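You operate a simulated robot arm through the tools that you are given. There is no shell and no other tool. Be economical: measure what you need, move in short steps, check, and stop when the job is done.

You run a simulated two-armed robot. Do the job below in one go: nothing can be reset, and whatever is moved stays where it is left.

JOB
Unclamp the white cover and rack it as the clamp screen says.
Fine: both toggles open, pin back in its rest, pusher back; PASS goes to the green pass tray, REJECT to the red reject tray; fingers clear of the pads.

Only the result counts: the job must be done as asked and must still hold three seconds after the hand-in. Knocking over, shifting, dropping, spilling or breaking anything else fails it. Lids that push on must go on centred and level and be pressed home; caps that screw on are set level and turned clockwise until they are tight.

ROBOT AND FRAMES
Two 7-joint arms with two-finger parallel grippers on one trunk, on a base that drives. Base frame: it is fixed to the floor where the robot stands at the start and does not move with it; the origin is under the middle of the robot, x ahead of it, y to its left, z up; the surface under the hand at the start is at about z = 780. Readings come in mm, rad, newtons and seconds.
The left shoulder is at the start at [80, 131, 947], the right one opposite. With the tool pointing down near the work surface each hand reaches from about 400 to 860 mm from the robot's upright axis, wherever it stands, measured 20 degrees to its own side. Places, roughly: clamp screen [600, -100, 1000]; orange pusher [400, -100, 800]; pin rest [400, 100, 800]; red toggle [500, 0, 900]; yellow toggle [500, -200, 900]. Payload 1.57 kg a hand.
Tool frame (each hand has its own): the origin (TCP) lies between the finger pads and is the grasp point; the fingertips stand 30 mm ahead of it; z points along the fingers, y is the line along which they close. The gripper opens to 110 mm. The fingers are 24 mm wide and 12 mm thick; the gripper's body (48 by 112 mm) begins 78 mm behind the TCP.
Orientation is told as [roll, pitch, yaw] about the base's x, y, z axes, in that order, counted from this pose: with the fingers straight down and closing along the base's y, the tool's x points along the base's -x, its y along +y and its z along -z.

CONTROLS
- The arms move only by the tool play_rows. It takes "left_motion", "right_motion" or both (then of equal length, played together; a hand with none holds still); each is a list of rows, each an object of numbers (a shift or turn left out is 0, a gripper value left out holds the last): "dx", "dy", "dz": the shift along the tool's x, y, z in mm; "rx", "ry", "rz": the turn, a rotation vector about the tool's x, y, z in degrees. In form: [{"dx": .., "dy": .., "dz": .., "rx": .., "ry": .., "rz": ..}, ...]. A call has 1 to 10 rows; each row shifts and turns the commanded pose from where the row before left it, along the tool's axes as they then stand. "left_grip" and "right_grip" are, for a hand that has rows, the closure in counts, from 0 (fully open) to 255 (shut), set as the call begins (left out, the last holds). Each row takes 0.2 s and may step no farther than 50 mm and 0.15 rad from the row before; otherwise, or with a gripper value out of range, the whole call is refused. A pose out of reach is approached as far as the arm can. The call stops where the force on the tool passes 90 N (or 10 N more than at its start, if that is more) or the arm is blocked; 0.2 s more then pass. The fingers move at their own pace (about 108 mm/s each) and stop on an object; they squeeze with about 35 N. The grip force told is the motor's: it shows also when the fingers shut on nothing. Time passes only in rows, and 0.2 s behind the last, so rows that do not move let the fingers close. The reply holds the time, the measured pose of the TCP, the force on the tool along the base axes, the opening and the grip force, in the units named above and with some noise, with the torque about the TCP (base axes, N m) and any sound that the robot's microphone picked up.
- Cameras (640 x 400 px; columns grow to the right, rows downward): "scene" is now at [-53.6, -28.4, 1423.1]; the picture's right is [-0.30, -0.95, 0.00], its down [-0.51, 0.16, -0.85] and it looks along [0.81, -0.26, -0.53] (base axes); focal length 258 px, centre (320, 200). "left" rides on the left gripper at [70, -16, -141] in its tool frame; the picture's right is [0.23, 0.97, 0.00], its down [-0.86, 0.20, -0.48] and it looks along [-0.47, 0.11, 0.88] (tool axes); focal length 222 px, centre (320, 200). "right" rides on the right gripper at [70, 16, -141] in its tool frame; the picture's right is [-0.23, 0.97, 0.00], its down [-0.86, -0.20, -0.48] and it looks along [-0.47, -0.11, 0.88] (tool axes); focal length 222 px, centre (320, 200).
- capture(camera): a new picture of that camera. No time passes.
- steer(legs): drives the robot by 1 to 6 legs, each [ahead, left, turn to the left] in mm, mm and rad, along the robot's own axes; the way and the turn of a leg run together, so that a leg with both is an arc; at most 1500 mm and 3.142 rad a leg. The arms and the cameras ride along, it lands a little off, and it stops where it bumps. It gives what a move gives.
- pan_tilt(pan, tilt): turns the head with the scene camera to pan (to the left, within 1.902 rad either way) and tilt (down, from -0.506 to 1.204), counted from straight ahead of the robot. It gives what a move gives.
- measure_at(camera, pixels): for up to 12 pixels [column, row] of the newest picture of that camera ("zoom" is the newest enlarged one), the place [x, y, z] in the base frame of the surface seen there, good to about 2 mm. No time passes.
- close_up(camera, box): a new picture of the part [left, top, right, bottom] of that camera's present view, enlarged. No time passes.
- hand_in(): hands the job in; it is judged then, once.

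Work in short steps. Measure before you move; look again where a grasp or a placing could have gone wrong, and mend it. You have 80 turns and 78 pictures in all, those below and enlarged ones among them. Open the grippers and draw the arms clear of the work before you hand the job in, unless the task says otherwise; then end with one line.

The tools are called after ">>>" by a JSON object that holds its "name" and its "arguments". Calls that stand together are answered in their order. play_rows: Moves the arms, as the interface text tells. Its arguments: {"type":"object","properties":{"left_motion":{"type":"array","items":{"type":"object","properties":{"dx":{"type":"number"},"dy":{"type":"number"},"dz":{"type":"number"},"rx":{"type":"number"},"ry":{"type":"number"},"rz":{"type":"number"}}}},"left_grip":{"type":"number"},"right_motion":{"type":"array","items":{"type":"object","properties":{"dx":{"type":"number"},"dy":{"type":"number"},"dz":{"type":"number"},"rx":{"type":"number"},"ry":{"type":"number"},"rz":{"type":"number"}}}},"right_grip":{"type":"number"}},"required":[]} The other tools are called the same way: steer (legs) drives the base; pan_tilt (pan, tilt) turns the head that bears the scene camera; capture (camera) takes a picture; measure_at (camera, pixels) gives the place of the surface under pixels of a picture; close_up (camera, box) takes an enlarged picture of a part of a camera's view; hand_in () hands the job in.

At the start:

```text
time_s: 0.0
left_position: [586.2, 118.8, 1249.6]
left_tcp_rot: [0.001, 0.0, -0.001]
left_force: [0.1, 0.0, 0.0]
left_moment: [0.01, 0.0, 0.03]
left_gripper_width: 110.2
left_gripper_force: 0.0
right_position: [415.2, -375.9, 1155.4]
right_tcp_rot: [0.001, 0.0, 0.0]
right_force: [0.1, 0.2, 0.4]
right_moment: [0.0, 0.04, -0.01]
right_gripper_width: 110.0
right_gripper_force: 0.1
robot x, y, heading: [-1.3, -0.4, 0.004]
head pan, tilt: [-0.309, 0.56]
```

scene: 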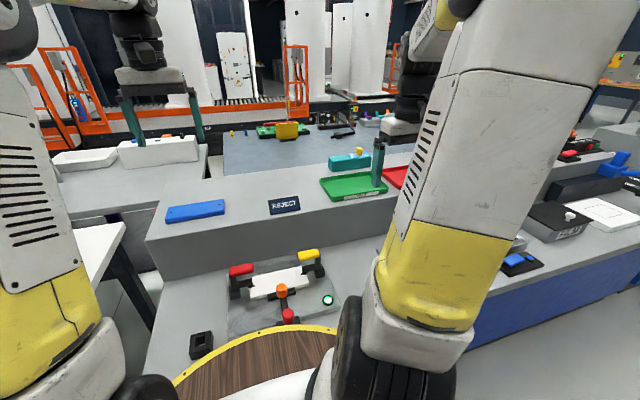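
right: 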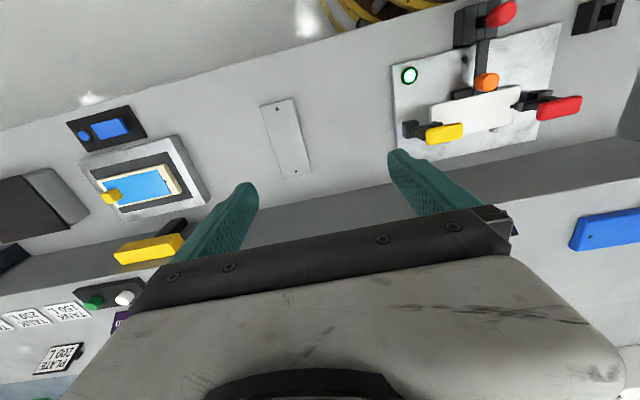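
left: 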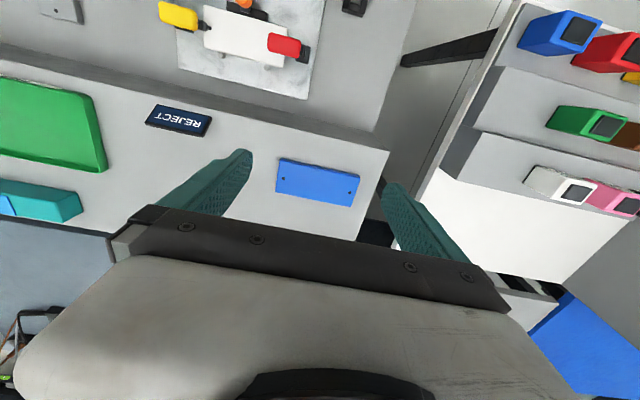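

The scene shows the clamp around (285,285) and a screen at (285,204) that reads REJECT. I'll enlarge both.

>>> {"name": "close_up", "arguments": {"camera": "scene", "box": [180, 230, 360, 345]}}

>>> {"name": "close_up", "arguments": {"camera": "right", "box": [370, 0, 640, 170]}}

>>> {"name": "close_up", "arguments": {"camera": "scene", "box": [240, 130, 440, 255]}}

```text
3.48 times, centred on (270, 288) of scene
```

zoom: 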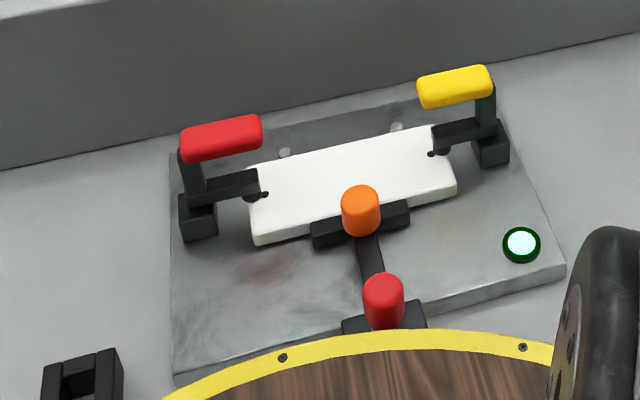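

```text
2.35 times, centred on (505, 85) of right
```

zoom: 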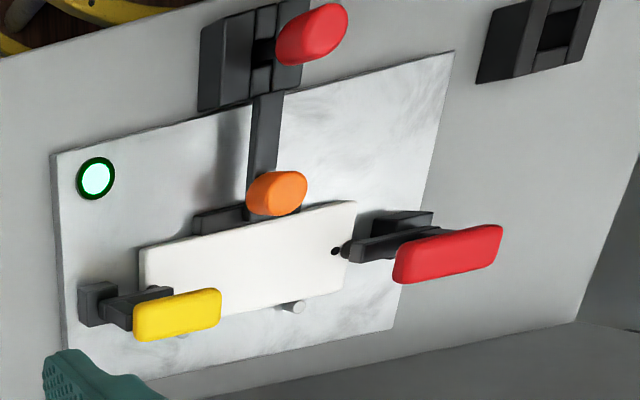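

```text
3.20 times, centred on (340, 192) of scene
```

zoom: 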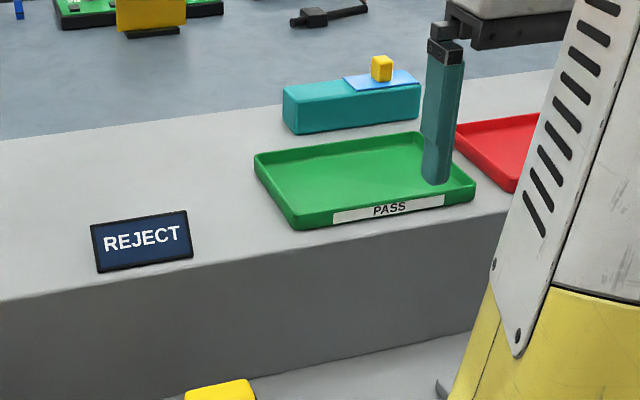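

Screen reads REJECT, so the red tray is the target. I'll measure the tray and screen in the zoom first.

>>> {"name": "measure_at", "arguments": {"camera": "zoom", "pixels": [[140, 240], [350, 175], [300, 225], [470, 190], [480, 130], [515, 190], [350, 110], [380, 65], [40, 230]]}}

>>> {"name": "measure_at", "arguments": {"camera": "scene", "pixels": [[241, 268], [308, 254], [282, 289], [288, 316], [250, 296], [309, 280], [275, 281], [200, 340], [327, 300], [202, 333], [232, 296], [240, 300]]}}

>>> {"name": "measure_at", "arguments": {"camera": "right", "pixels": [[443, 133], [558, 107], [486, 82], [501, 13], [437, 125], [518, 90], [476, 108], [607, 8], [409, 75], [420, 130], [535, 100], [494, 129]]}}

```text
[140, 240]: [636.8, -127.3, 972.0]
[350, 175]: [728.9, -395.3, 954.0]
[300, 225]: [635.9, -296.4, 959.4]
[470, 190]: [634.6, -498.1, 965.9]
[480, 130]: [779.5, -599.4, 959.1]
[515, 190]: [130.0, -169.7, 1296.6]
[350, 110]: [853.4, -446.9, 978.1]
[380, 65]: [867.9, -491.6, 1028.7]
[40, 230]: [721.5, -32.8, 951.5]
```

```text
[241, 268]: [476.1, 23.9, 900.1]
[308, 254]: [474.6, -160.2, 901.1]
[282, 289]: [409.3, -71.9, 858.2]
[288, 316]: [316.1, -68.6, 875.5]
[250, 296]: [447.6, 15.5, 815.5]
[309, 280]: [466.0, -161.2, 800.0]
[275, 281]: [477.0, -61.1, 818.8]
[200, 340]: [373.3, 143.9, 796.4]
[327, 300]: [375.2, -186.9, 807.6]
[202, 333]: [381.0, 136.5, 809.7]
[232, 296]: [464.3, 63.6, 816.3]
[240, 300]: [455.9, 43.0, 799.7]
```

```text
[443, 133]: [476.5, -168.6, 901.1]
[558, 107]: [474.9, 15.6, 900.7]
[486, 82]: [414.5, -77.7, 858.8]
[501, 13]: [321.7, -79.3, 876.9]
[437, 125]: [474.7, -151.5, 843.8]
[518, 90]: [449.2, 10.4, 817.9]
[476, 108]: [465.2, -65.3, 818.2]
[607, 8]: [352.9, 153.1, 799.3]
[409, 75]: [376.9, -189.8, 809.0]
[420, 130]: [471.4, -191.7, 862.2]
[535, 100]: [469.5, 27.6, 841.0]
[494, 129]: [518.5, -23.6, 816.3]
```

The clamp is square to the base, and the pin at x≈316 is too near the robot. I'll drive back 150 mm and look again.

>>> {"name": "steer", "arguments": {"legs": [[-150, 0, 0]]}}

>>> {"name": "capture", "arguments": {"camera": "scene"}}

```text
time_s: 1.4
left_position: [435.1, 118.5, 1249.4]
left_tcp_rot: [-0.001, 0.0, 0.0]
left_force: [0.1, -0.4, -0.1]
left_moment: [-0.01, 0.02, 0.01]
left_gripper_width: 110.0
left_gripper_force: 0.1
right_position: [262.3, -375.7, 1155.3]
right_tcp_rot: [0.0, 0.0, -0.001]
right_force: [0.4, -0.5, 0.5]
right_moment: [0.0, 0.0, 0.0]
right_gripper_width: 110.3
right_gripper_force: 0.1
robot x, y, heading: [-153.1, -3.4, 0.001]
head pan, tilt: [-0.309, 0.56]
```

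```text
71 pictures are left
```

scene: 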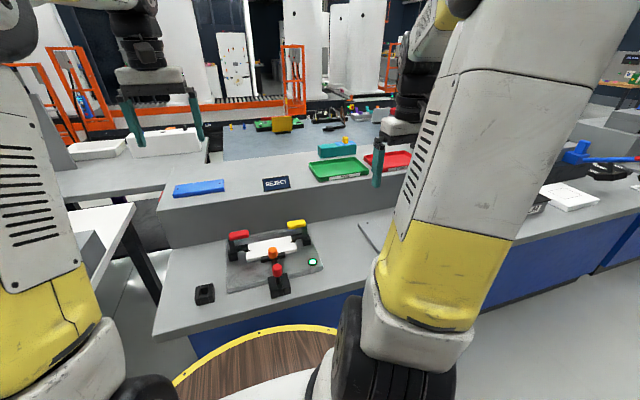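

The view is clear. I'll zoom on the clamp and get measurements.

>>> {"name": "close_up", "arguments": {"camera": "scene", "box": [185, 205, 335, 310]}}

>>> {"name": "close_up", "arguments": {"camera": "left", "box": [0, 0, 640, 400]}}

```text
3.81 times, centred on (260, 258) of scene
```

zoom: 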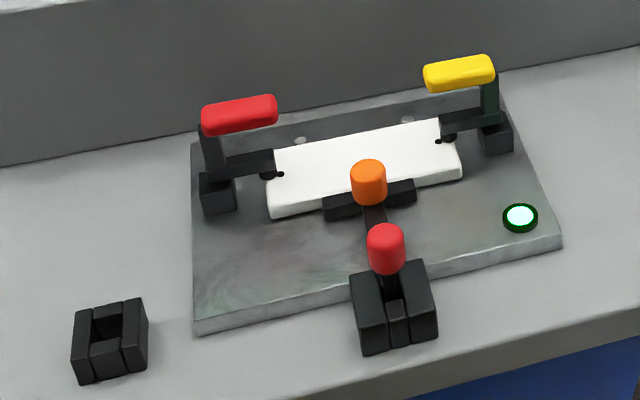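

```text
1.00 times, centred on (320, 200) of left (not enlarged: the box is as wide or as high as the picture)
```

zoom: 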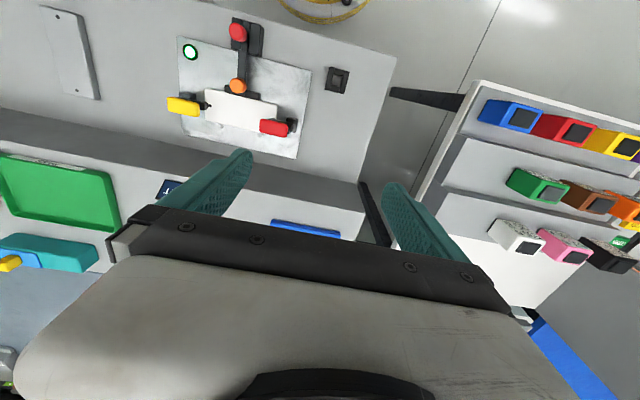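

I'll measure rest, pin, knob, toggles in the left picture and the scene picture.

>>> {"name": "measure_at", "arguments": {"camera": "zoom", "pixels": [[338, 80], [330, 70], [347, 72], [343, 88], [328, 88], [238, 32], [258, 40], [238, 85], [182, 106], [274, 128], [240, 112], [190, 52]]}}

>>> {"name": "close_up", "arguments": {"camera": "scene", "box": [185, 205, 335, 310]}}

```text
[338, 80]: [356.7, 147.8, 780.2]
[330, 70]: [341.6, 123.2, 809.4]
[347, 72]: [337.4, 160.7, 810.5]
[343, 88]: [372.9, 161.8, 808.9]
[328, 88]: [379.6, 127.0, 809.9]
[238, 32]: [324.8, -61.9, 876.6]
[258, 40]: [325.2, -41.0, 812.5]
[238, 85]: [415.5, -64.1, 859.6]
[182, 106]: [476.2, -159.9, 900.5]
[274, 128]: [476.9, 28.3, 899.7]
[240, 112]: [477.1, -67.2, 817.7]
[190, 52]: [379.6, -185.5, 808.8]
```

```text
3.81 times, centred on (260, 258) of scene
```

zoom: 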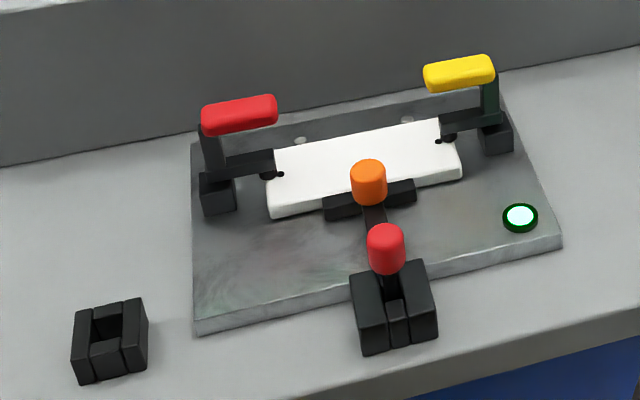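

>>> {"name": "measure_at", "arguments": {"camera": "zoom", "pixels": [[372, 230], [401, 232], [387, 228], [387, 263], [390, 285], [365, 288], [420, 270], [396, 305], [75, 345], [145, 330], [95, 312], [132, 302]]}}

>>> {"name": "measure_at", "arguments": {"camera": "zoom", "pixels": [[205, 112], [272, 100], [430, 70], [490, 62], [356, 167], [382, 167], [369, 195], [272, 205], [458, 172], [440, 122], [275, 155], [217, 195]]}}

>>> {"name": "measure_at", "arguments": {"camera": "zoom", "pixels": [[208, 155], [245, 162], [267, 160], [268, 175], [492, 95], [465, 120], [497, 140], [330, 212], [410, 196], [408, 119], [301, 140], [110, 335]]}}

```text
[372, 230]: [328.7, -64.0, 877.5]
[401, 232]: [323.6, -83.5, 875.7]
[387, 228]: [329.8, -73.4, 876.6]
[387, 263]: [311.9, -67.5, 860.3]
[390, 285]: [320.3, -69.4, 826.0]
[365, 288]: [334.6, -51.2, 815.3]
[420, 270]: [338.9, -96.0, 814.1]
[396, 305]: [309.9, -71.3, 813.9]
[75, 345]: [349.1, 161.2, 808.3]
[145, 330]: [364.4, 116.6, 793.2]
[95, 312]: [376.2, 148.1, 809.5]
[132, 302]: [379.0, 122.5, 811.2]
```

```text
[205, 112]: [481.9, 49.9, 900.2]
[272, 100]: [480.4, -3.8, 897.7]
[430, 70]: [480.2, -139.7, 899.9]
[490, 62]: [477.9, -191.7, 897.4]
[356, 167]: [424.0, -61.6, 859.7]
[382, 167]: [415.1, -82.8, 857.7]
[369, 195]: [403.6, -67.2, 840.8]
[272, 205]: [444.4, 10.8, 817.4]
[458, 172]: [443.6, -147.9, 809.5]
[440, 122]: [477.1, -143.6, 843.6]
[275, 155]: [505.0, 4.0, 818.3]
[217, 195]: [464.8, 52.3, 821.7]
```

```text
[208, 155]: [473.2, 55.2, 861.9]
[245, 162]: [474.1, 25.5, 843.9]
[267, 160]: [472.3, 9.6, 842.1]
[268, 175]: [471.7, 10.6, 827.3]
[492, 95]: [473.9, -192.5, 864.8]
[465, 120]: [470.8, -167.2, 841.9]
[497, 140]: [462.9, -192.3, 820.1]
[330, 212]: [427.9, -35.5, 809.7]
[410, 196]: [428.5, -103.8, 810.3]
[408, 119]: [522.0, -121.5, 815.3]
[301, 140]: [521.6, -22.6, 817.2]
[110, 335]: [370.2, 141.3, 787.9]
```

Pin knob centre ≈(322,-73), z≈848–877; rest hole ≈(360,142), top 810. I'll bring the left hand above the pin.

>>> {"name": "play_rows", "arguments": {"left_motion": [{"dx": 18.7, "dy": -31.8, "dz": 25}, {"dx": 18.7, "dy": -31.8, "dz": 25}, {"dx": 18.7, "dy": -31.8, "dz": 25}, {"dx": 18.7, "dy": -31.8, "dz": 25}, {"dx": 18.7, "dy": -31.8, "dz": 25}, {"dx": 18.7, "dy": -31.8, "dz": 25}, {"dz": 40}, {"dz": 40}, {"dz": 40}, {}], "left_grip": 60}}

>>> {"name": "capture", "arguments": {"camera": "left"}}

>>> {"name": "capture", "arguments": {"camera": "scene"}}

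```text
time_s: 3.6
left_position: [323.1, -70.9, 978.8]
left_tcp_rot: [-0.001, -0.001, 0.001]
left_force: [0.9, 0.4, -0.1]
left_moment: [0.03, 0.01, 0.01]
left_gripper_width: 84.1
left_gripper_force: 0.0
right_position: [261.8, -375.8, 1155.2]
right_tcp_rot: [0.002, 0.0, 0.0]
right_force: [0.6, -0.3, -0.1]
right_moment: [-0.01, -0.01, -0.03]
right_gripper_width: 110.0
right_gripper_force: 0.0
robot x, y, heading: [-151.7, -1.1, -0.0]
head pan, tilt: [-0.309, 0.56]
```

```text
67 pictures are left
```

left: 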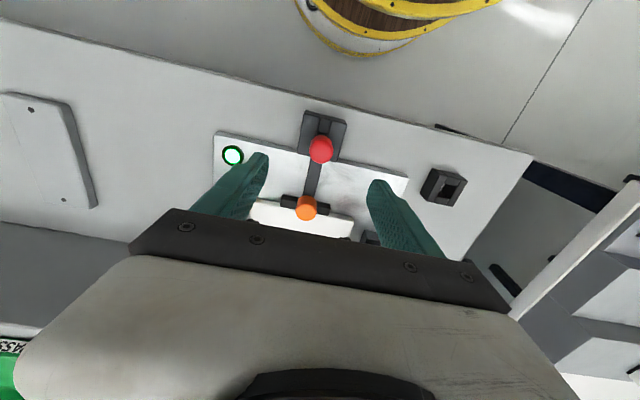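

```text
66 pictures are left
```

scene: 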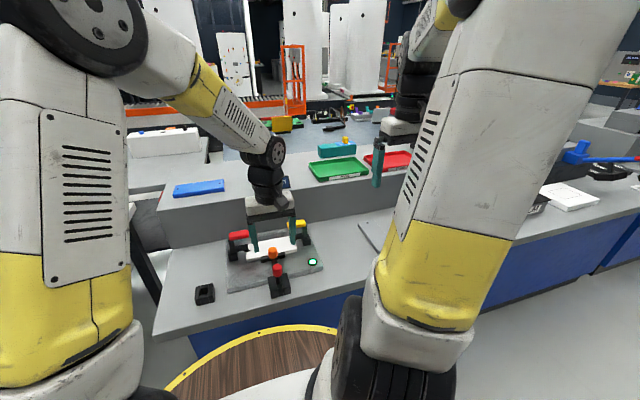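

Pin knob is at (321,150) in the left picture; I'll measure it and the rest hole precisely.

>>> {"name": "measure_at", "arguments": {"camera": "left", "pixels": [[312, 143], [322, 136], [330, 146], [320, 150], [318, 140], [441, 176], [437, 197], [466, 182], [456, 202], [428, 192], [452, 172], [304, 125]]}}

>>> {"name": "close_up", "arguments": {"camera": "left", "box": [260, 90, 480, 230]}}

```text
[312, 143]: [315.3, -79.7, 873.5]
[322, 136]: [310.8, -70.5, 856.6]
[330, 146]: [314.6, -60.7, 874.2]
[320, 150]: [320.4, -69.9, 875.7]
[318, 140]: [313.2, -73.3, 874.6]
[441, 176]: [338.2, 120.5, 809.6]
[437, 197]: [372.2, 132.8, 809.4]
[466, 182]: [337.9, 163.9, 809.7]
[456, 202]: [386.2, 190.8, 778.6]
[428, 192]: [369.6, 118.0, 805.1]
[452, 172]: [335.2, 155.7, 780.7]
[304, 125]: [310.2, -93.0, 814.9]
```

```text
2.86 times, centred on (370, 160) of left
```

zoom: 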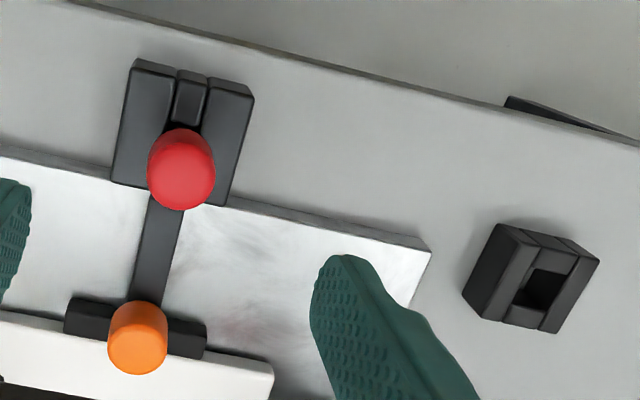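

Measuring the rest's hole edges and the yoke in the zoom.

>>> {"name": "measure_at", "arguments": {"camera": "zoom", "pixels": [[500, 226], [596, 260], [554, 330], [522, 245], [512, 304], [572, 278], [535, 255], [580, 255], [534, 316], [545, 295], [522, 275], [575, 300]]}}

>>> {"name": "measure_at", "arguments": {"camera": "zoom", "pixels": [[152, 170], [212, 170], [182, 205], [182, 180], [182, 133], [137, 335], [110, 335], [165, 335], [137, 368], [137, 305], [175, 130], [205, 130]]}}

```text
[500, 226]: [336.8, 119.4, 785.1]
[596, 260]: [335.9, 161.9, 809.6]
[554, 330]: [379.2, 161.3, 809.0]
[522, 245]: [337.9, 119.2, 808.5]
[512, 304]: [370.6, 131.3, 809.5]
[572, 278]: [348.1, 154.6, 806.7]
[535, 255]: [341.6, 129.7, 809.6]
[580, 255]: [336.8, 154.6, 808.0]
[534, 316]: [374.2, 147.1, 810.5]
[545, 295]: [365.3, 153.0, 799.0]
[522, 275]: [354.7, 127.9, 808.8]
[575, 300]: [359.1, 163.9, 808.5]
```

```text
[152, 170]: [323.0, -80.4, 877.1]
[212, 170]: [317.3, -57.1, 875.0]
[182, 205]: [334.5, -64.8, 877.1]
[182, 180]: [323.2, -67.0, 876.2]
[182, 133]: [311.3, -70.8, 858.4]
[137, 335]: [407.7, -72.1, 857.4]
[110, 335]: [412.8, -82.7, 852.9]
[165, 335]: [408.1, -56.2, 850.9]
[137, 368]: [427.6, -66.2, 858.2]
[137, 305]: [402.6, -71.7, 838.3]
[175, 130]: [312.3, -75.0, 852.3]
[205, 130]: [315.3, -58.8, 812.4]
```

Pin centre is (323,-69.5) and rest centre is (358.5,141). I'll descend to z≈864 and close.

>>> {"name": "play_rows", "arguments": {"left_motion": [{"dy": 1.4, "dz": 38}, {"dz": 38}, {"dz": 38.8}, {}]}}

>>> {"name": "play_rows", "arguments": {"left_motion": [{}, {}, {}, {}], "left_grip": 255}}

```text
time_s: 4.6
left_position: [322.4, -69.2, 863.6]
left_tcp_rot: [-0.002, -0.001, 0.0]
left_force: [-0.2, -0.1, -0.7]
left_moment: [-0.01, 0.0, 0.0]
left_gripper_width: 84.1
left_gripper_force: 0.0
right_position: [262.0, -375.4, 1155.7]
right_tcp_rot: [0.0, 0.0, 0.0]
right_force: [0.6, 0.0, -0.4]
right_moment: [-0.01, -0.02, 0.01]
right_gripper_width: 109.7
right_gripper_force: 0.2
robot x, y, heading: [-152.4, 1.4, -0.0]
head pan, tilt: [-0.309, 0.56]
```

```text
time_s: 5.6
left_position: [324.3, -69.6, 864.4]
left_tcp_rot: [-0.003, 0.001, 0.0]
left_force: [-0.7, 0.0, -0.3]
left_moment: [0.01, -0.02, 0.03]
left_gripper_width: 26.5
left_gripper_force: 34.7
right_position: [261.8, -375.2, 1156.3]
right_tcp_rot: [0.0, -0.001, 0.001]
right_force: [-0.1, 0.0, 0.9]
right_moment: [0.02, 0.01, 0.02]
right_gripper_width: 110.0
right_gripper_force: 0.1
robot x, y, heading: [-153.7, -1.2, -0.002]
head pan, tilt: [-0.309, 0.56]
```

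The knob is held (26.5 mm wide). I'll lift straight up.

>>> {"name": "play_rows", "arguments": {"left_motion": [{"dz": -15}, {"dz": -20}, {"dz": -25}, {"dz": -30}, {"dz": -20}, {}]}}

>>> {"name": "close_up", "arguments": {"camera": "scene", "box": [185, 205, 335, 310]}}

```text
time_s: 7.0
left_position: [324.2, -68.5, 973.5]
left_tcp_rot: [-0.001, 0.001, -0.001]
left_force: [0.1, 1.2, -1.2]
left_moment: [-0.02, -0.02, -0.02]
left_gripper_width: 26.4
left_gripper_force: 34.7
right_position: [261.5, -374.4, 1155.9]
right_tcp_rot: [0.001, 0.0, 0.001]
right_force: [0.1, 0.2, -0.6]
right_moment: [0.03, 0.01, -0.01]
right_gripper_width: 110.0
right_gripper_force: 0.1
robot x, y, heading: [-155.7, -0.1, 0.0]
head pan, tilt: [-0.309, 0.56]
```

```text
3.81 times, centred on (260, 258) of scene
```

zoom: 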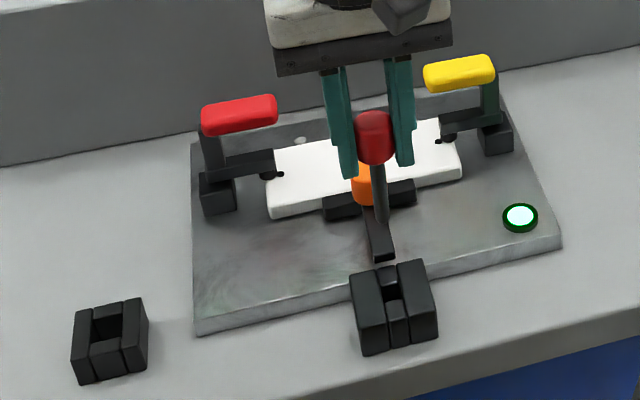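

The pin came out cleanly. I'll measure its stem bottom and top before moving it to the rest.

>>> {"name": "measure_at", "arguments": {"camera": "zoom", "pixels": [[381, 218], [378, 175], [374, 120], [362, 130], [390, 130], [375, 152], [376, 195], [385, 195]]}}

>>> {"name": "play_rows", "arguments": {"left_motion": [{"dx": -7, "dy": 42}, {"dx": -7, "dy": 42}, {"dx": -7, "dy": 42}, {"dx": -7, "dy": 42}, {"dx": -6.5, "dy": 41.5}, {}]}}

>>> {"name": "close_up", "arguments": {"camera": "scene", "box": [155, 215, 305, 320]}}

>>> {"name": "capture", "arguments": {"camera": "left"}}

```text
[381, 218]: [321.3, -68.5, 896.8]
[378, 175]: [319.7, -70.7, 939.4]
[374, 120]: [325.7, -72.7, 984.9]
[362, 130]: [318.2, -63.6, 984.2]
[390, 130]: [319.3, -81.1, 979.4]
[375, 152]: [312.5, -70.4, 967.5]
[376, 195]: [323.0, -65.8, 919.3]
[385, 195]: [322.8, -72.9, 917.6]
```

```text
time_s: 8.4
left_position: [358.9, 140.7, 971.3]
left_tcp_rot: [0.0, -0.001, 0.001]
left_force: [0.4, 0.3, -1.7]
left_moment: [0.01, 0.02, 0.02]
left_gripper_width: 26.3
left_gripper_force: 34.6
right_position: [261.3, -376.8, 1154.5]
right_tcp_rot: [0.0, 0.002, 0.0]
right_force: [0.1, -0.9, -0.1]
right_moment: [-0.01, 0.0, -0.01]
right_gripper_width: 110.0
right_gripper_force: 0.1
robot x, y, heading: [-150.6, 0.1, -0.001]
head pan, tilt: [-0.309, 0.56]
```

```text
3.81 times, centred on (230, 268) of scene
```

zoom: 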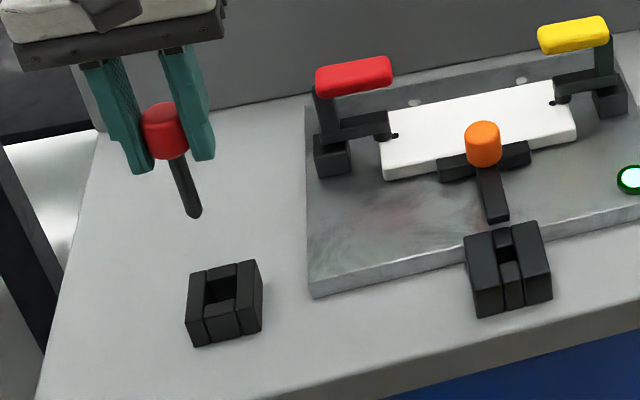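

```text
62 pictures are left
```

left: 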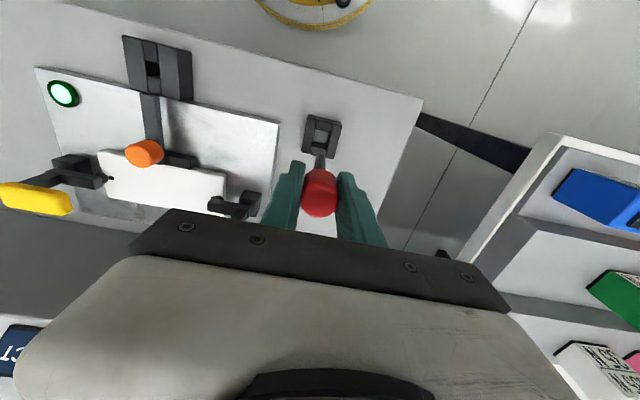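

Pin hangs straight; tip is 78 mm below TCP. I'll lower to just above the rest and check alignment.

>>> {"name": "play_rows", "arguments": {"left_motion": [{"dz": 35}, {"dz": 38}, {}]}}

>>> {"name": "close_up", "arguments": {"camera": "scene", "box": [175, 260, 245, 310]}}

>>> {"name": "close_up", "arguments": {"camera": "left", "box": [260, 90, 380, 220]}}

```text
time_s: 9.2
left_position: [356.2, 138.5, 903.3]
left_tcp_rot: [0.0, 0.001, 0.001]
left_force: [-0.6, 1.3, -0.8]
left_moment: [0.0, 0.0, 0.02]
left_gripper_width: 26.4
left_gripper_force: 35.5
right_position: [261.9, -375.8, 1156.5]
right_tcp_rot: [0.001, -0.001, 0.0]
right_force: [0.1, 0.5, 0.0]
right_moment: [0.0, -0.01, 0.01]
right_gripper_width: 109.8
right_gripper_force: 0.0
robot x, y, heading: [-152.0, 0.2, 0.001]
head pan, tilt: [-0.309, 0.56]
```

```text
8.00 times, centred on (210, 285) of scene
```

zoom: 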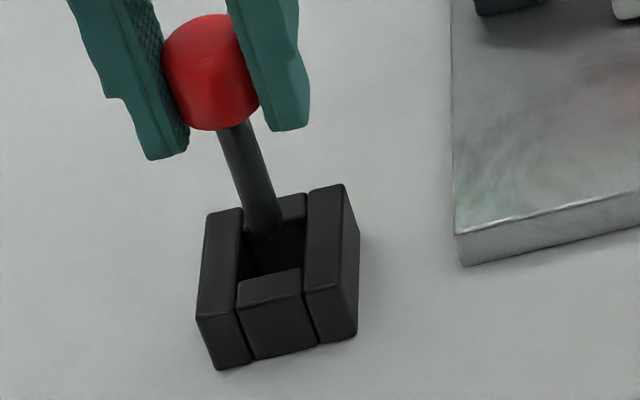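

```text
3.08 times, centred on (320, 155) of left
```

zoom: 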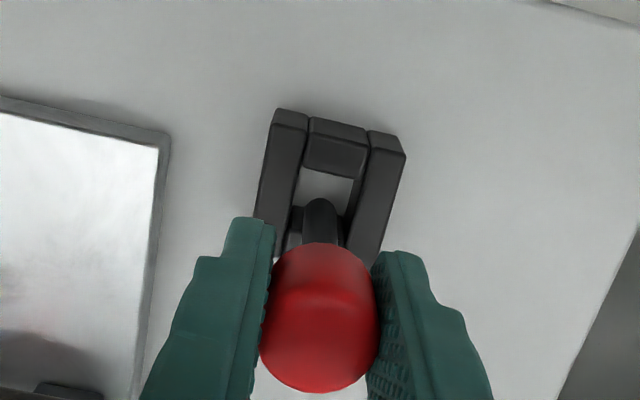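

The pin tip lies over the hole in both views. I'll go down in small steps.

>>> {"name": "play_rows", "arguments": {"left_motion": [{"dz": 10}, {"dz": 10}, {"dz": 8}, {"dz": 6}, {}]}}

>>> {"name": "close_up", "arguments": {"camera": "scene", "box": [175, 260, 245, 310]}}

```text
time_s: 10.4
left_position: [355.5, 139.4, 868.9]
left_tcp_rot: [-0.001, 0.001, -0.003]
left_force: [-0.5, -0.7, 0.3]
left_moment: [0.0, -0.02, -0.04]
left_gripper_width: 26.2
left_gripper_force: 35.6
right_position: [263.0, -374.5, 1155.9]
right_tcp_rot: [0.0, 0.0, -0.002]
right_force: [0.6, 0.5, -0.5]
right_moment: [0.0, 0.0, 0.01]
right_gripper_width: 109.9
right_gripper_force: 0.0
robot x, y, heading: [-151.1, 3.2, 0.003]
head pan, tilt: [-0.309, 0.56]
```

```text
8.00 times, centred on (210, 285) of scene
```

zoom: 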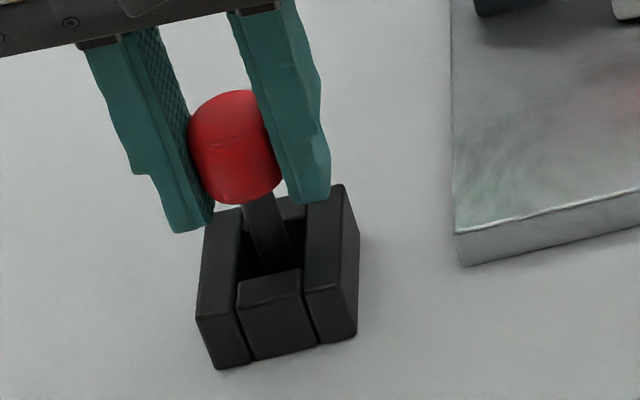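

Inserting well with no force; I continue in 3 mm steps until it seats.

>>> {"name": "play_rows", "arguments": {"left_motion": [{"dz": 3}, {"dz": 2}, {"dz": 2}, {}]}}

>>> {"name": "play_rows", "arguments": {"left_motion": [{"dz": 2}, {"dz": 1.5}, {"dz": 1.5}, {}]}}

```text
time_s: 11.4
left_position: [356.6, 138.0, 862.0]
left_tcp_rot: [-0.001, -0.004, 0.001]
left_force: [-0.3, 1.1, 25.8]
left_moment: [0.09, 0.05, 0.0]
left_gripper_width: 26.6
left_gripper_force: 35.5
right_position: [262.2, -375.7, 1155.9]
right_tcp_rot: [0.002, 0.001, 0.0]
right_force: [0.2, 1.6, -0.2]
right_moment: [-0.01, 0.01, -0.03]
right_gripper_width: 110.0
right_gripper_force: 0.1
robot x, y, heading: [-154.7, -2.6, 0.003]
head pan, tilt: [-0.309, 0.56]
```

```text
time_s: 12.4
left_position: [356.9, 137.8, 856.1]
left_tcp_rot: [0.0, -0.002, 0.001]
left_force: [5.6, 1.4, 23.6]
left_moment: [0.09, -0.43, -0.06]
left_gripper_width: 26.4
left_gripper_force: 35.3
right_position: [261.9, -375.3, 1154.6]
right_tcp_rot: [0.0, 0.001, 0.0]
right_force: [-1.1, 0.1, 0.0]
right_moment: [-0.04, 0.01, 0.03]
right_gripper_width: 110.0
right_gripper_force: 0.0
robot x, y, heading: [-152.1, -2.8, 0.001]
head pan, tilt: [-0.309, 0.56]
```

Seated at ≈862 (25 N contact). I'll release and lift.

>>> {"name": "play_rows", "arguments": {"left_motion": [{"dz": -3}, {}, {}], "left_grip": 60}}

>>> {"name": "play_rows", "arguments": {"left_motion": [{"dz": -40}, {"dz": -40}, {"dz": -40}, {}]}}

>>> {"name": "close_up", "arguments": {"camera": "scene", "box": [155, 215, 305, 320]}}

```text
time_s: 13.2
left_position: [356.0, 138.2, 857.5]
left_tcp_rot: [0.0, -0.001, 0.0]
left_force: [-0.1, 0.0, 0.2]
left_moment: [0.02, -0.01, -0.01]
left_gripper_width: 84.1
left_gripper_force: 0.0
right_position: [262.8, -376.3, 1155.8]
right_tcp_rot: [0.0, 0.002, 0.001]
right_force: [-0.5, 0.5, -0.3]
right_moment: [-0.01, 0.0, 0.01]
right_gripper_width: 110.1
right_gripper_force: 0.0
robot x, y, heading: [-153.0, -1.1, -0.003]
head pan, tilt: [-0.309, 0.56]
```

```text
time_s: 14.2
left_position: [355.0, 138.9, 977.4]
left_tcp_rot: [-0.001, -0.001, 0.0]
left_force: [-0.7, -0.7, 0.2]
left_moment: [0.01, -0.01, 0.01]
left_gripper_width: 84.0
left_gripper_force: 0.0
right_position: [261.6, -375.8, 1154.8]
right_tcp_rot: [0.0, 0.0, 0.0]
right_force: [0.8, 0.1, 0.2]
right_moment: [0.03, 0.03, -0.03]
right_gripper_width: 110.2
right_gripper_force: 0.1
robot x, y, heading: [-150.9, -0.6, 0.007]
head pan, tilt: [-0.309, 0.56]
```

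```text
3.81 times, centred on (230, 268) of scene
```

zoom: 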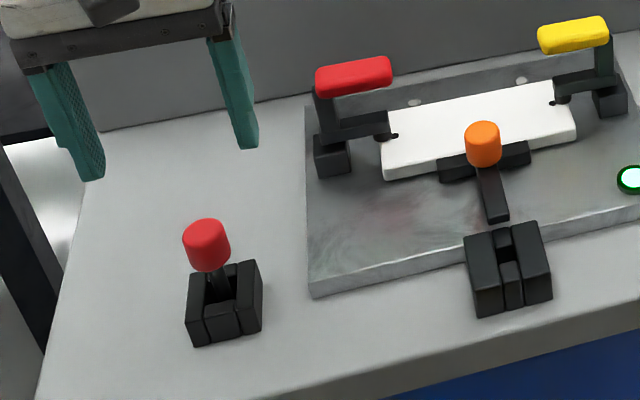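

The pin stands in its rest. Now the pusher: move the left hand over the orange knob (415,-69.5).

>>> {"name": "play_rows", "arguments": {"left_motion": [{"dx": -12, "dy": -41.7}, {"dx": -12, "dy": -41.7}, {"dx": -12, "dy": -41.7}, {"dx": -12, "dy": -41.7}, {"dx": -11.5, "dy": -41.7}, {"dz": 40}, {"dz": 40}, {"dz": 25}, {}]}}

>>> {"name": "close_up", "arguments": {"camera": "left", "box": [200, 80, 460, 260]}}

```text
time_s: 16.2
left_position: [414.3, -70.0, 875.9]
left_tcp_rot: [0.002, -0.001, 0.0]
left_force: [-0.2, -0.8, -0.5]
left_moment: [0.01, 0.04, -0.01]
left_gripper_width: 83.9
left_gripper_force: 0.0
right_position: [262.0, -375.9, 1155.9]
right_tcp_rot: [-0.001, -0.001, 0.0]
right_force: [-0.2, 0.8, -0.1]
right_moment: [-0.01, -0.01, 0.0]
right_gripper_width: 110.0
right_gripper_force: 0.1
robot x, y, heading: [-152.0, 0.0, -0.0]
head pan, tilt: [-0.309, 0.56]
```

```text
2.22 times, centred on (330, 170) of left
```

zoom: 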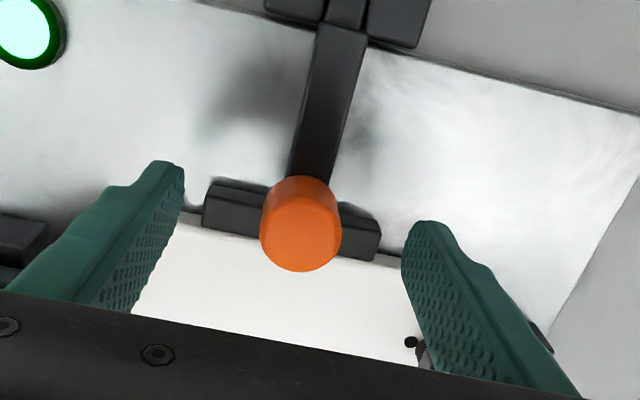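

Fingers straddle the knob. I'll descend 26 mm and grip.

>>> {"name": "play_rows", "arguments": {"left_motion": [{"dz": 14}, {"dz": 11}, {}]}}

>>> {"name": "play_rows", "arguments": {"left_motion": [{}, {}, {}, {}], "left_grip": 255}}

>>> {"name": "play_rows", "arguments": {"left_motion": [{"dx": 6}, {"dx": 8}, {"dx": 8}, {"dx": 8}, {}]}}

>>> {"name": "close_up", "arguments": {"camera": "scene", "box": [185, 205, 335, 310]}}

```text
time_s: 17.0
left_position: [415.8, -69.6, 850.1]
left_tcp_rot: [-0.003, 0.002, 0.002]
left_force: [0.5, -0.2, 1.3]
left_moment: [0.01, 0.0, -0.03]
left_gripper_width: 84.0
left_gripper_force: 0.1
right_position: [262.9, -374.5, 1154.7]
right_tcp_rot: [0.0, -0.001, 0.0]
right_force: [-0.3, 0.1, -0.1]
right_moment: [-0.01, 0.01, 0.01]
right_gripper_width: 110.1
right_gripper_force: 0.1
robot x, y, heading: [-154.3, 2.3, 0.003]
head pan, tilt: [-0.309, 0.56]
```

```text
time_s: 18.0
left_position: [415.8, -69.5, 849.3]
left_tcp_rot: [0.001, -0.001, -0.001]
left_force: [-0.5, 13.4, 1.7]
left_moment: [0.29, 0.07, 0.06]
left_gripper_width: 29.5
left_gripper_force: 38.8
right_position: [261.9, -375.2, 1156.1]
right_tcp_rot: [0.0, -0.001, 0.001]
right_force: [-0.3, 0.1, 0.1]
right_moment: [0.01, 0.0, 0.0]
right_gripper_width: 110.0
right_gripper_force: 0.1
robot x, y, heading: [-156.6, -1.5, -0.002]
head pan, tilt: [-0.309, 0.56]
```

```text
time_s: 19.2
left_position: [384.9, -69.1, 848.9]
left_tcp_rot: [0.0, -0.001, 0.0]
left_force: [0.7, 18.9, 20.1]
left_moment: [0.33, 0.1, 0.02]
left_gripper_width: 29.5
left_gripper_force: 39.2
right_position: [261.9, -374.8, 1156.6]
right_tcp_rot: [0.0, -0.001, 0.0]
right_force: [-0.4, 0.1, -0.2]
right_moment: [-0.03, -0.01, -0.02]
right_gripper_width: 109.9
right_gripper_force: 0.0
robot x, y, heading: [-152.9, 3.5, -0.0]
head pan, tilt: [-0.309, 0.56]
```

```text
3.81 times, centred on (260, 258) of scene
```

zoom: 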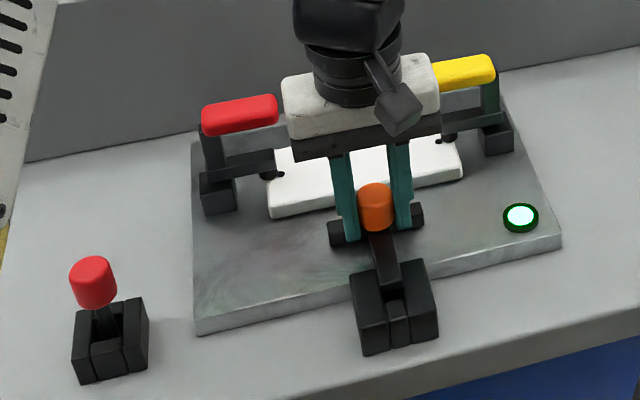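

The pusher slides freely; I continue back until it stops.

>>> {"name": "play_rows", "arguments": {"left_motion": [{"dx": 5}, {"dx": 5}, {}]}}

>>> {"name": "play_rows", "arguments": {"left_motion": [{"dx": 4}, {"dx": 4}, {}]}}

```text
time_s: 20.0
left_position: [375.1, -68.4, 848.5]
left_tcp_rot: [0.001, -0.002, 0.0]
left_force: [1.2, 17.0, 20.3]
left_moment: [0.33, -0.82, 0.02]
left_gripper_width: 29.3
left_gripper_force: 38.6
right_position: [261.8, -374.7, 1155.4]
right_tcp_rot: [-0.001, 0.0, -0.001]
right_force: [1.0, 0.5, 0.5]
right_moment: [0.01, -0.01, 0.0]
right_gripper_width: 110.1
right_gripper_force: 0.1
robot x, y, heading: [-150.6, 1.7, 0.001]
head pan, tilt: [-0.309, 0.56]
```

```text
time_s: 20.8
left_position: [370.5, -68.4, 849.9]
left_tcp_rot: [-0.002, -0.004, 0.001]
left_force: [30.7, 8.8, 0.1]
left_moment: [0.15, -0.58, 0.03]
left_gripper_width: 29.8
left_gripper_force: 39.3
right_position: [264.5, -375.5, 1154.4]
right_tcp_rot: [0.002, 0.001, -0.001]
right_force: [0.5, -0.3, 0.1]
right_moment: [0.0, 0.02, 0.0]
right_gripper_width: 110.3
right_gripper_force: 0.1
robot x, y, heading: [-150.3, -0.9, 0.002]
head pan, tilt: [-0.309, 0.56]
```

The pusher hit its back stop (30 N at x≈371). I'll release, lift, and start turning the left gripper 90° for the red toggle.

>>> {"name": "play_rows", "arguments": {"left_motion": [{"dx": -1}, {}, {}, {"dz": -40}, {"dz": -40}, {"dz": -40}, {}], "left_grip": 60}}

>>> {"name": "play_rows", "arguments": {"left_motion": [{"dx": -20, "dy": 20, "rz": 0}, {"dx": -20, "dy": 20}, {"dx": -20, "dy": 20}, {"dx": -20, "dy": 20}, {"dx": -20, "dy": 20}, {"rz": 8.5}, {"rz": 8.5}, {"rz": 8.5}, {"rz": 8.5}, {"rz": 8.5}]}}

>>> {"name": "capture", "arguments": {"camera": "scene"}}

```text
time_s: 22.4
left_position: [367.8, -66.1, 970.8]
left_tcp_rot: [0.001, 0.0, -0.001]
left_force: [-0.2, -0.3, -0.3]
left_moment: [0.01, -0.02, 0.02]
left_gripper_width: 84.2
left_gripper_force: 0.0
right_position: [261.3, -375.3, 1155.5]
right_tcp_rot: [-0.002, 0.0, 0.001]
right_force: [0.6, 0.2, 0.1]
right_moment: [0.0, 0.01, 0.02]
right_gripper_width: 110.2
right_gripper_force: 0.1
robot x, y, heading: [-153.0, 0.9, 0.0]
head pan, tilt: [-0.309, 0.56]
```

```text
time_s: 24.6
left_position: [468.8, 32.1, 967.6]
left_tcp_rot: [0.001, 0.001, -0.746]
left_force: [0.5, 0.1, -1.0]
left_moment: [-0.01, -0.01, -0.03]
left_gripper_width: 84.2
left_gripper_force: 0.1
right_position: [261.2, -374.5, 1156.3]
right_tcp_rot: [-0.001, 0.0, 0.0]
right_force: [-0.2, 0.0, -0.5]
right_moment: [0.0, 0.0, 0.01]
right_gripper_width: 110.0
right_gripper_force: 0.0
robot x, y, heading: [-151.9, 0.9, 0.002]
head pan, tilt: [-0.309, 0.56]
```

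```text
55 pictures are left
```

scene: 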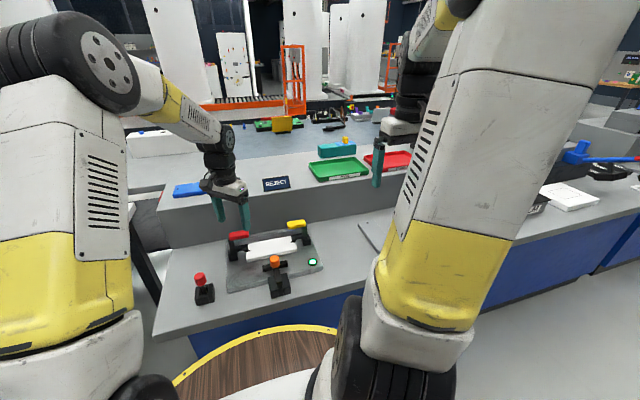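

Turning works (yaw -0.746). I'll finish to -90° and narrow the gripper.

>>> {"name": "play_rows", "arguments": {"left_motion": [{"rz": 7.88}, {"rz": 7.88}, {"rz": 7.88}, {"rz": 7.88}, {"rz": 7.88}, {"rz": 7.88}, {}], "left_grip": 140}}

>>> {"name": "close_up", "arguments": {"camera": "scene", "box": [185, 180, 335, 300]}}

>>> {"name": "capture", "arguments": {"camera": "left"}}

```text
time_s: 26.2
left_position: [469.4, 30.3, 968.6]
left_tcp_rot: [-0.001, -0.001, -1.569]
left_force: [-0.6, -0.2, 0.2]
left_moment: [-0.02, 0.02, 0.01]
left_gripper_width: 49.5
left_gripper_force: 0.1
right_position: [261.9, -374.7, 1155.5]
right_tcp_rot: [0.0, 0.002, 0.0]
right_force: [0.1, -0.2, 0.5]
right_moment: [0.0, 0.01, -0.02]
right_gripper_width: 109.8
right_gripper_force: 0.0
robot x, y, heading: [-152.4, 0.2, -0.001]
head pan, tilt: [-0.309, 0.56]
```

```text
3.33 times, centred on (260, 240) of scene
```

zoom: 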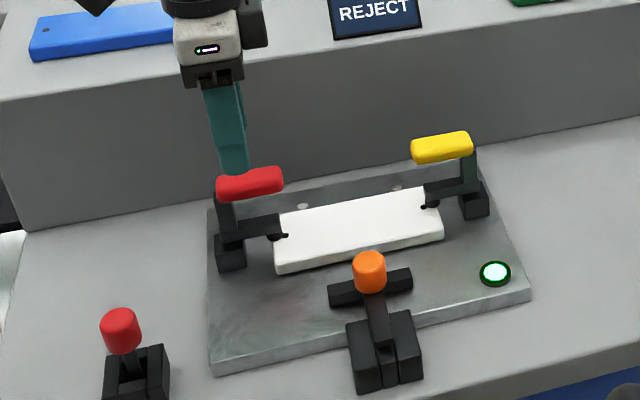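

```text
53 pictures are left
```

left: 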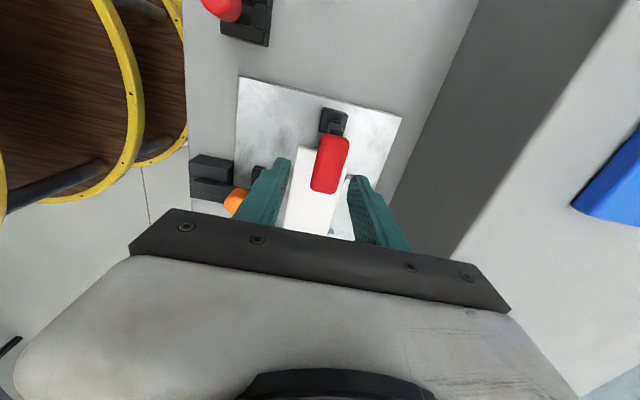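

I'll measure the handle edges and hinge block in the left view (handle ≈(330,165)).

>>> {"name": "measure_at", "arguments": {"camera": "left", "pixels": [[316, 165], [345, 165], [330, 142], [325, 190], [330, 165], [334, 118], [323, 126], [345, 118], [470, 250], [480, 120], [440, 255]]}}

```text
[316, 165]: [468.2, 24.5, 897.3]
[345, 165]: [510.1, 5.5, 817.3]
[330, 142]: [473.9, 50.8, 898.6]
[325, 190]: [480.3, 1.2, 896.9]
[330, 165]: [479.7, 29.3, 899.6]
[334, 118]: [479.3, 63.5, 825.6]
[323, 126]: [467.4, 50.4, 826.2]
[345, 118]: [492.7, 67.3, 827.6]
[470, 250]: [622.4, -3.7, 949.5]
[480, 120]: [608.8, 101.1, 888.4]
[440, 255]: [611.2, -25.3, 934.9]
```

Handle centre is x≈477, y≈27, and the shelf front at x≈610 is clear. I'll descend to z≈888 and grip.

>>> {"name": "play_rows", "arguments": {"left_motion": [{"dx": -3, "dy": 7.6}, {"dz": 40}, {"dz": 40}, {}]}}

>>> {"name": "play_rows", "arguments": {"left_motion": [{}, {}, {}], "left_grip": 255}}

>>> {"name": "close_up", "arguments": {"camera": "scene", "box": [185, 180, 335, 300]}}

```text
time_s: 27.2
left_position: [475.4, 30.6, 887.6]
left_tcp_rot: [-0.001, 0.001, -1.567]
left_force: [-0.6, 0.3, -0.5]
left_moment: [0.0, 0.01, 0.0]
left_gripper_width: 49.4
left_gripper_force: 0.1
right_position: [261.6, -375.3, 1154.7]
right_tcp_rot: [0.0, -0.002, 0.001]
right_force: [-0.2, 0.7, 0.2]
right_moment: [0.0, 0.0, 0.01]
right_gripper_width: 109.9
right_gripper_force: 0.1
robot x, y, heading: [-149.0, -0.7, 0.001]
head pan, tilt: [-0.309, 0.56]
```

```text
time_s: 28.0
left_position: [479.2, 30.3, 887.1]
left_tcp_rot: [0.006, -0.001, -1.565]
left_force: [31.2, 0.1, -5.9]
left_moment: [-0.14, 0.18, -0.75]
left_gripper_width: 29.6
left_gripper_force: 38.6
right_position: [264.5, -375.2, 1155.4]
right_tcp_rot: [0.0, 0.002, -0.001]
right_force: [0.6, -0.2, 0.8]
right_moment: [0.02, -0.02, 0.0]
right_gripper_width: 110.0
right_gripper_force: 0.1
robot x, y, heading: [-155.3, 0.0, 0.001]
head pan, tilt: [-0.309, 0.56]
```

```text
3.33 times, centred on (260, 240) of scene
```

zoom: 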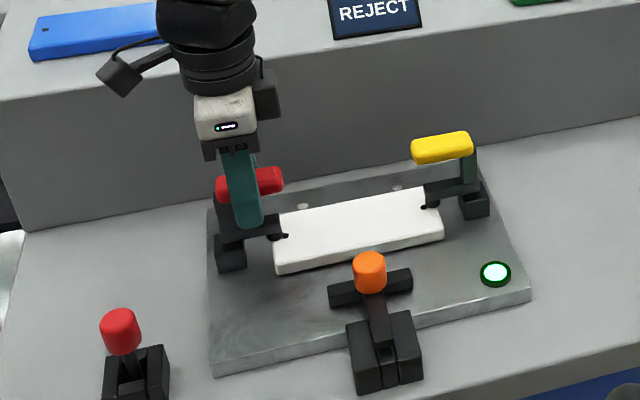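

Gripped; an x force of 31 N shows a few mm offset, so I ease +3 mm. Then I swing the first 22° of arc about the hinge (y≈55, z≈832).

>>> {"name": "play_rows", "arguments": {"left_motion": [{"dy": 2.5}, {}, {"dx": 7.5, "dz": -2.8, "ry": -7.5}, {"dx": 7.5, "dz": -2.8, "ry": -7.5}, {"dx": 7.5, "dz": -2.8, "ry": -7.5}, {}]}}

>>> {"name": "close_up", "arguments": {"camera": "scene", "box": [185, 180, 335, 300]}}

```text
time_s: 29.4
left_position: [479.0, 51.1, 894.5]
left_tcp_rot: [0.003, -0.395, -1.568]
left_force: [17.5, 2.5, 18.0]
left_moment: [0.24, -0.13, -0.34]
left_gripper_width: 29.9
left_gripper_force: 39.1
right_position: [261.6, -375.2, 1155.9]
right_tcp_rot: [0.0, -0.001, 0.001]
right_force: [0.0, -0.3, -0.6]
right_moment: [0.01, -0.02, 0.01]
right_gripper_width: 109.8
right_gripper_force: 0.0
robot x, y, heading: [-151.5, 1.0, 0.001]
head pan, tilt: [-0.309, 0.56]
```

```text
3.33 times, centred on (260, 240) of scene
```

zoom: 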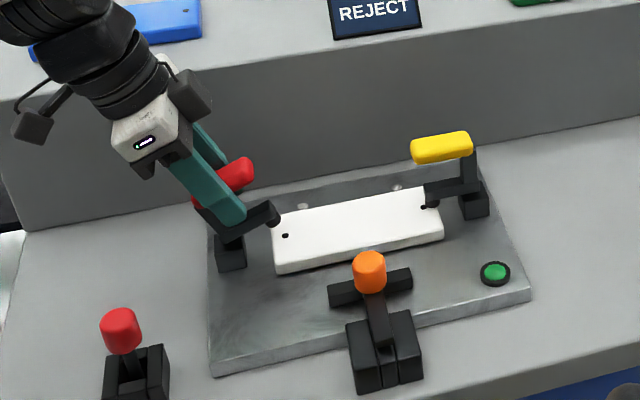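

The toggle is lifting and the lamp changed. I continue the arc.

>>> {"name": "play_rows", "arguments": {"left_motion": [{"dx": 7.5, "dz": -2.8, "ry": -7.5}, {"dx": 7.5, "dz": -2.8, "ry": -7.5}, {"dx": 7.5, "dz": -2.8, "ry": -7.5}, {}]}}

>>> {"name": "play_rows", "arguments": {"left_motion": [{"dx": 7.5, "dz": -2.8, "ry": -7.5}, {"dx": 7.5, "dz": -2.8, "ry": -7.5}, {}]}}

>>> {"name": "close_up", "arguments": {"camera": "scene", "box": [185, 180, 335, 300]}}

```text
time_s: 30.4
left_position: [478.6, 74.6, 892.2]
left_tcp_rot: [-0.001, -0.79, -1.567]
left_force: [19.3, -6.5, 17.5]
left_moment: [-0.68, -0.25, -0.2]
left_gripper_width: 29.6
left_gripper_force: 39.4
right_position: [261.8, -375.8, 1155.4]
right_tcp_rot: [0.001, 0.0, 0.0]
right_force: [0.2, -0.5, 0.2]
right_moment: [-0.02, -0.02, 0.01]
right_gripper_width: 110.1
right_gripper_force: 0.1
robot x, y, heading: [-153.8, 0.8, 0.001]
head pan, tilt: [-0.309, 0.56]
```

```text
time_s: 31.2
left_position: [479.4, 89.2, 883.9]
left_tcp_rot: [-0.001, -1.048, -1.566]
left_force: [22.9, -3.7, 11.6]
left_moment: [-0.61, -0.34, -0.34]
left_gripper_width: 29.6
left_gripper_force: 39.4
right_position: [262.9, -375.7, 1154.6]
right_tcp_rot: [-0.001, 0.001, 0.001]
right_force: [0.4, -0.5, 0.3]
right_moment: [-0.01, -0.01, -0.04]
right_gripper_width: 109.7
right_gripper_force: 0.0
robot x, y, heading: [-157.1, -0.2, -0.005]
head pan, tilt: [-0.309, 0.56]
```

```text
3.33 times, centred on (260, 240) of scene
```

zoom: 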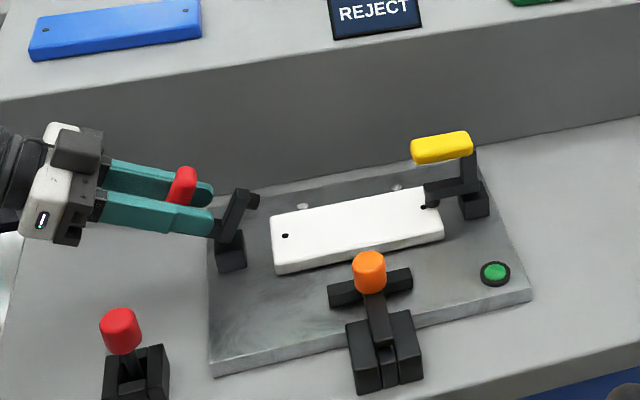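

60° reached without resistance; I continue toward the stop.

>>> {"name": "play_rows", "arguments": {"left_motion": [{"dx": 7.5, "dz": -2.8, "ry": -7.5}, {"dx": 7.5, "dz": -2.8, "ry": -7.5}, {}]}}

>>> {"name": "play_rows", "arguments": {"left_motion": [{"dx": 7.5, "dz": -2.8, "ry": -7.5}, {}]}}

```text
time_s: 32.0
left_position: [478.3, 100.7, 871.7]
left_tcp_rot: [0.0, -1.311, -1.567]
left_force: [22.3, -1.2, 15.9]
left_moment: [-0.75, -0.18, -0.12]
left_gripper_width: 30.0
left_gripper_force: 38.5
right_position: [262.5, -376.3, 1154.6]
right_tcp_rot: [-0.001, 0.0, -0.001]
right_force: [0.4, -0.4, 0.1]
right_moment: [0.0, 0.01, 0.0]
right_gripper_width: 110.1
right_gripper_force: 0.1
robot x, y, heading: [-151.9, -0.0, -0.004]
head pan, tilt: [-0.309, 0.56]
```

```text
time_s: 32.6
left_position: [480.4, 105.7, 865.0]
left_tcp_rot: [-0.003, -1.444, -1.563]
left_force: [20.6, 1.4, 14.1]
left_moment: [-0.68, -0.23, -0.2]
left_gripper_width: 29.9
left_gripper_force: 39.3
right_position: [262.2, -376.0, 1155.6]
right_tcp_rot: [0.0, 0.002, -0.001]
right_force: [0.0, 0.1, -1.0]
right_moment: [-0.01, -0.02, -0.04]
right_gripper_width: 109.9
right_gripper_force: 0.1
robot x, y, heading: [-152.0, 1.1, -0.003]
head pan, tilt: [-0.309, 0.56]
```

Still free at 83°; two more steps and a look.

>>> {"name": "play_rows", "arguments": {"left_motion": [{"dx": 7.5, "dz": -2.8, "ry": -7.5}, {"dx": 7.5, "dz": -2.8, "ry": -7.5}, {}]}}

>>> {"name": "close_up", "arguments": {"camera": "scene", "box": [165, 180, 315, 300]}}

```text
time_s: 33.0
left_position: [478.9, 110.2, 869.8]
left_tcp_rot: [0.081, -1.542, -1.656]
left_force: [-24.6, -3.0, 30.8]
left_moment: [7.14, 2.47, 1.81]
left_gripper_width: 30.0
left_gripper_force: 39.7
right_position: [260.3, -375.8, 1156.8]
right_tcp_rot: [0.002, -0.001, 0.002]
right_force: [-1.2, -0.9, 0.5]
right_moment: [0.02, -0.08, -0.02]
right_gripper_width: 110.0
right_gripper_force: 0.1
robot x, y, heading: [-149.3, 0.8, 0.002]
head pan, tilt: [-0.309, 0.56]
stopped in row 2 (left hand): the force on the tool passed its limit at 163 N (the readings are from after the stop); the commanded pose is now the measured one
```

```text
3.33 times, centred on (240, 240) of scene
```

zoom: 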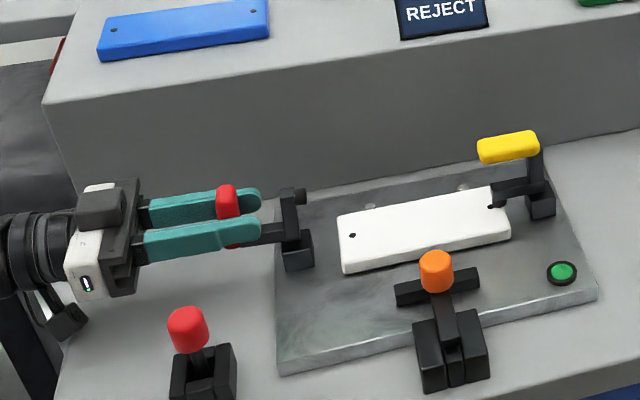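

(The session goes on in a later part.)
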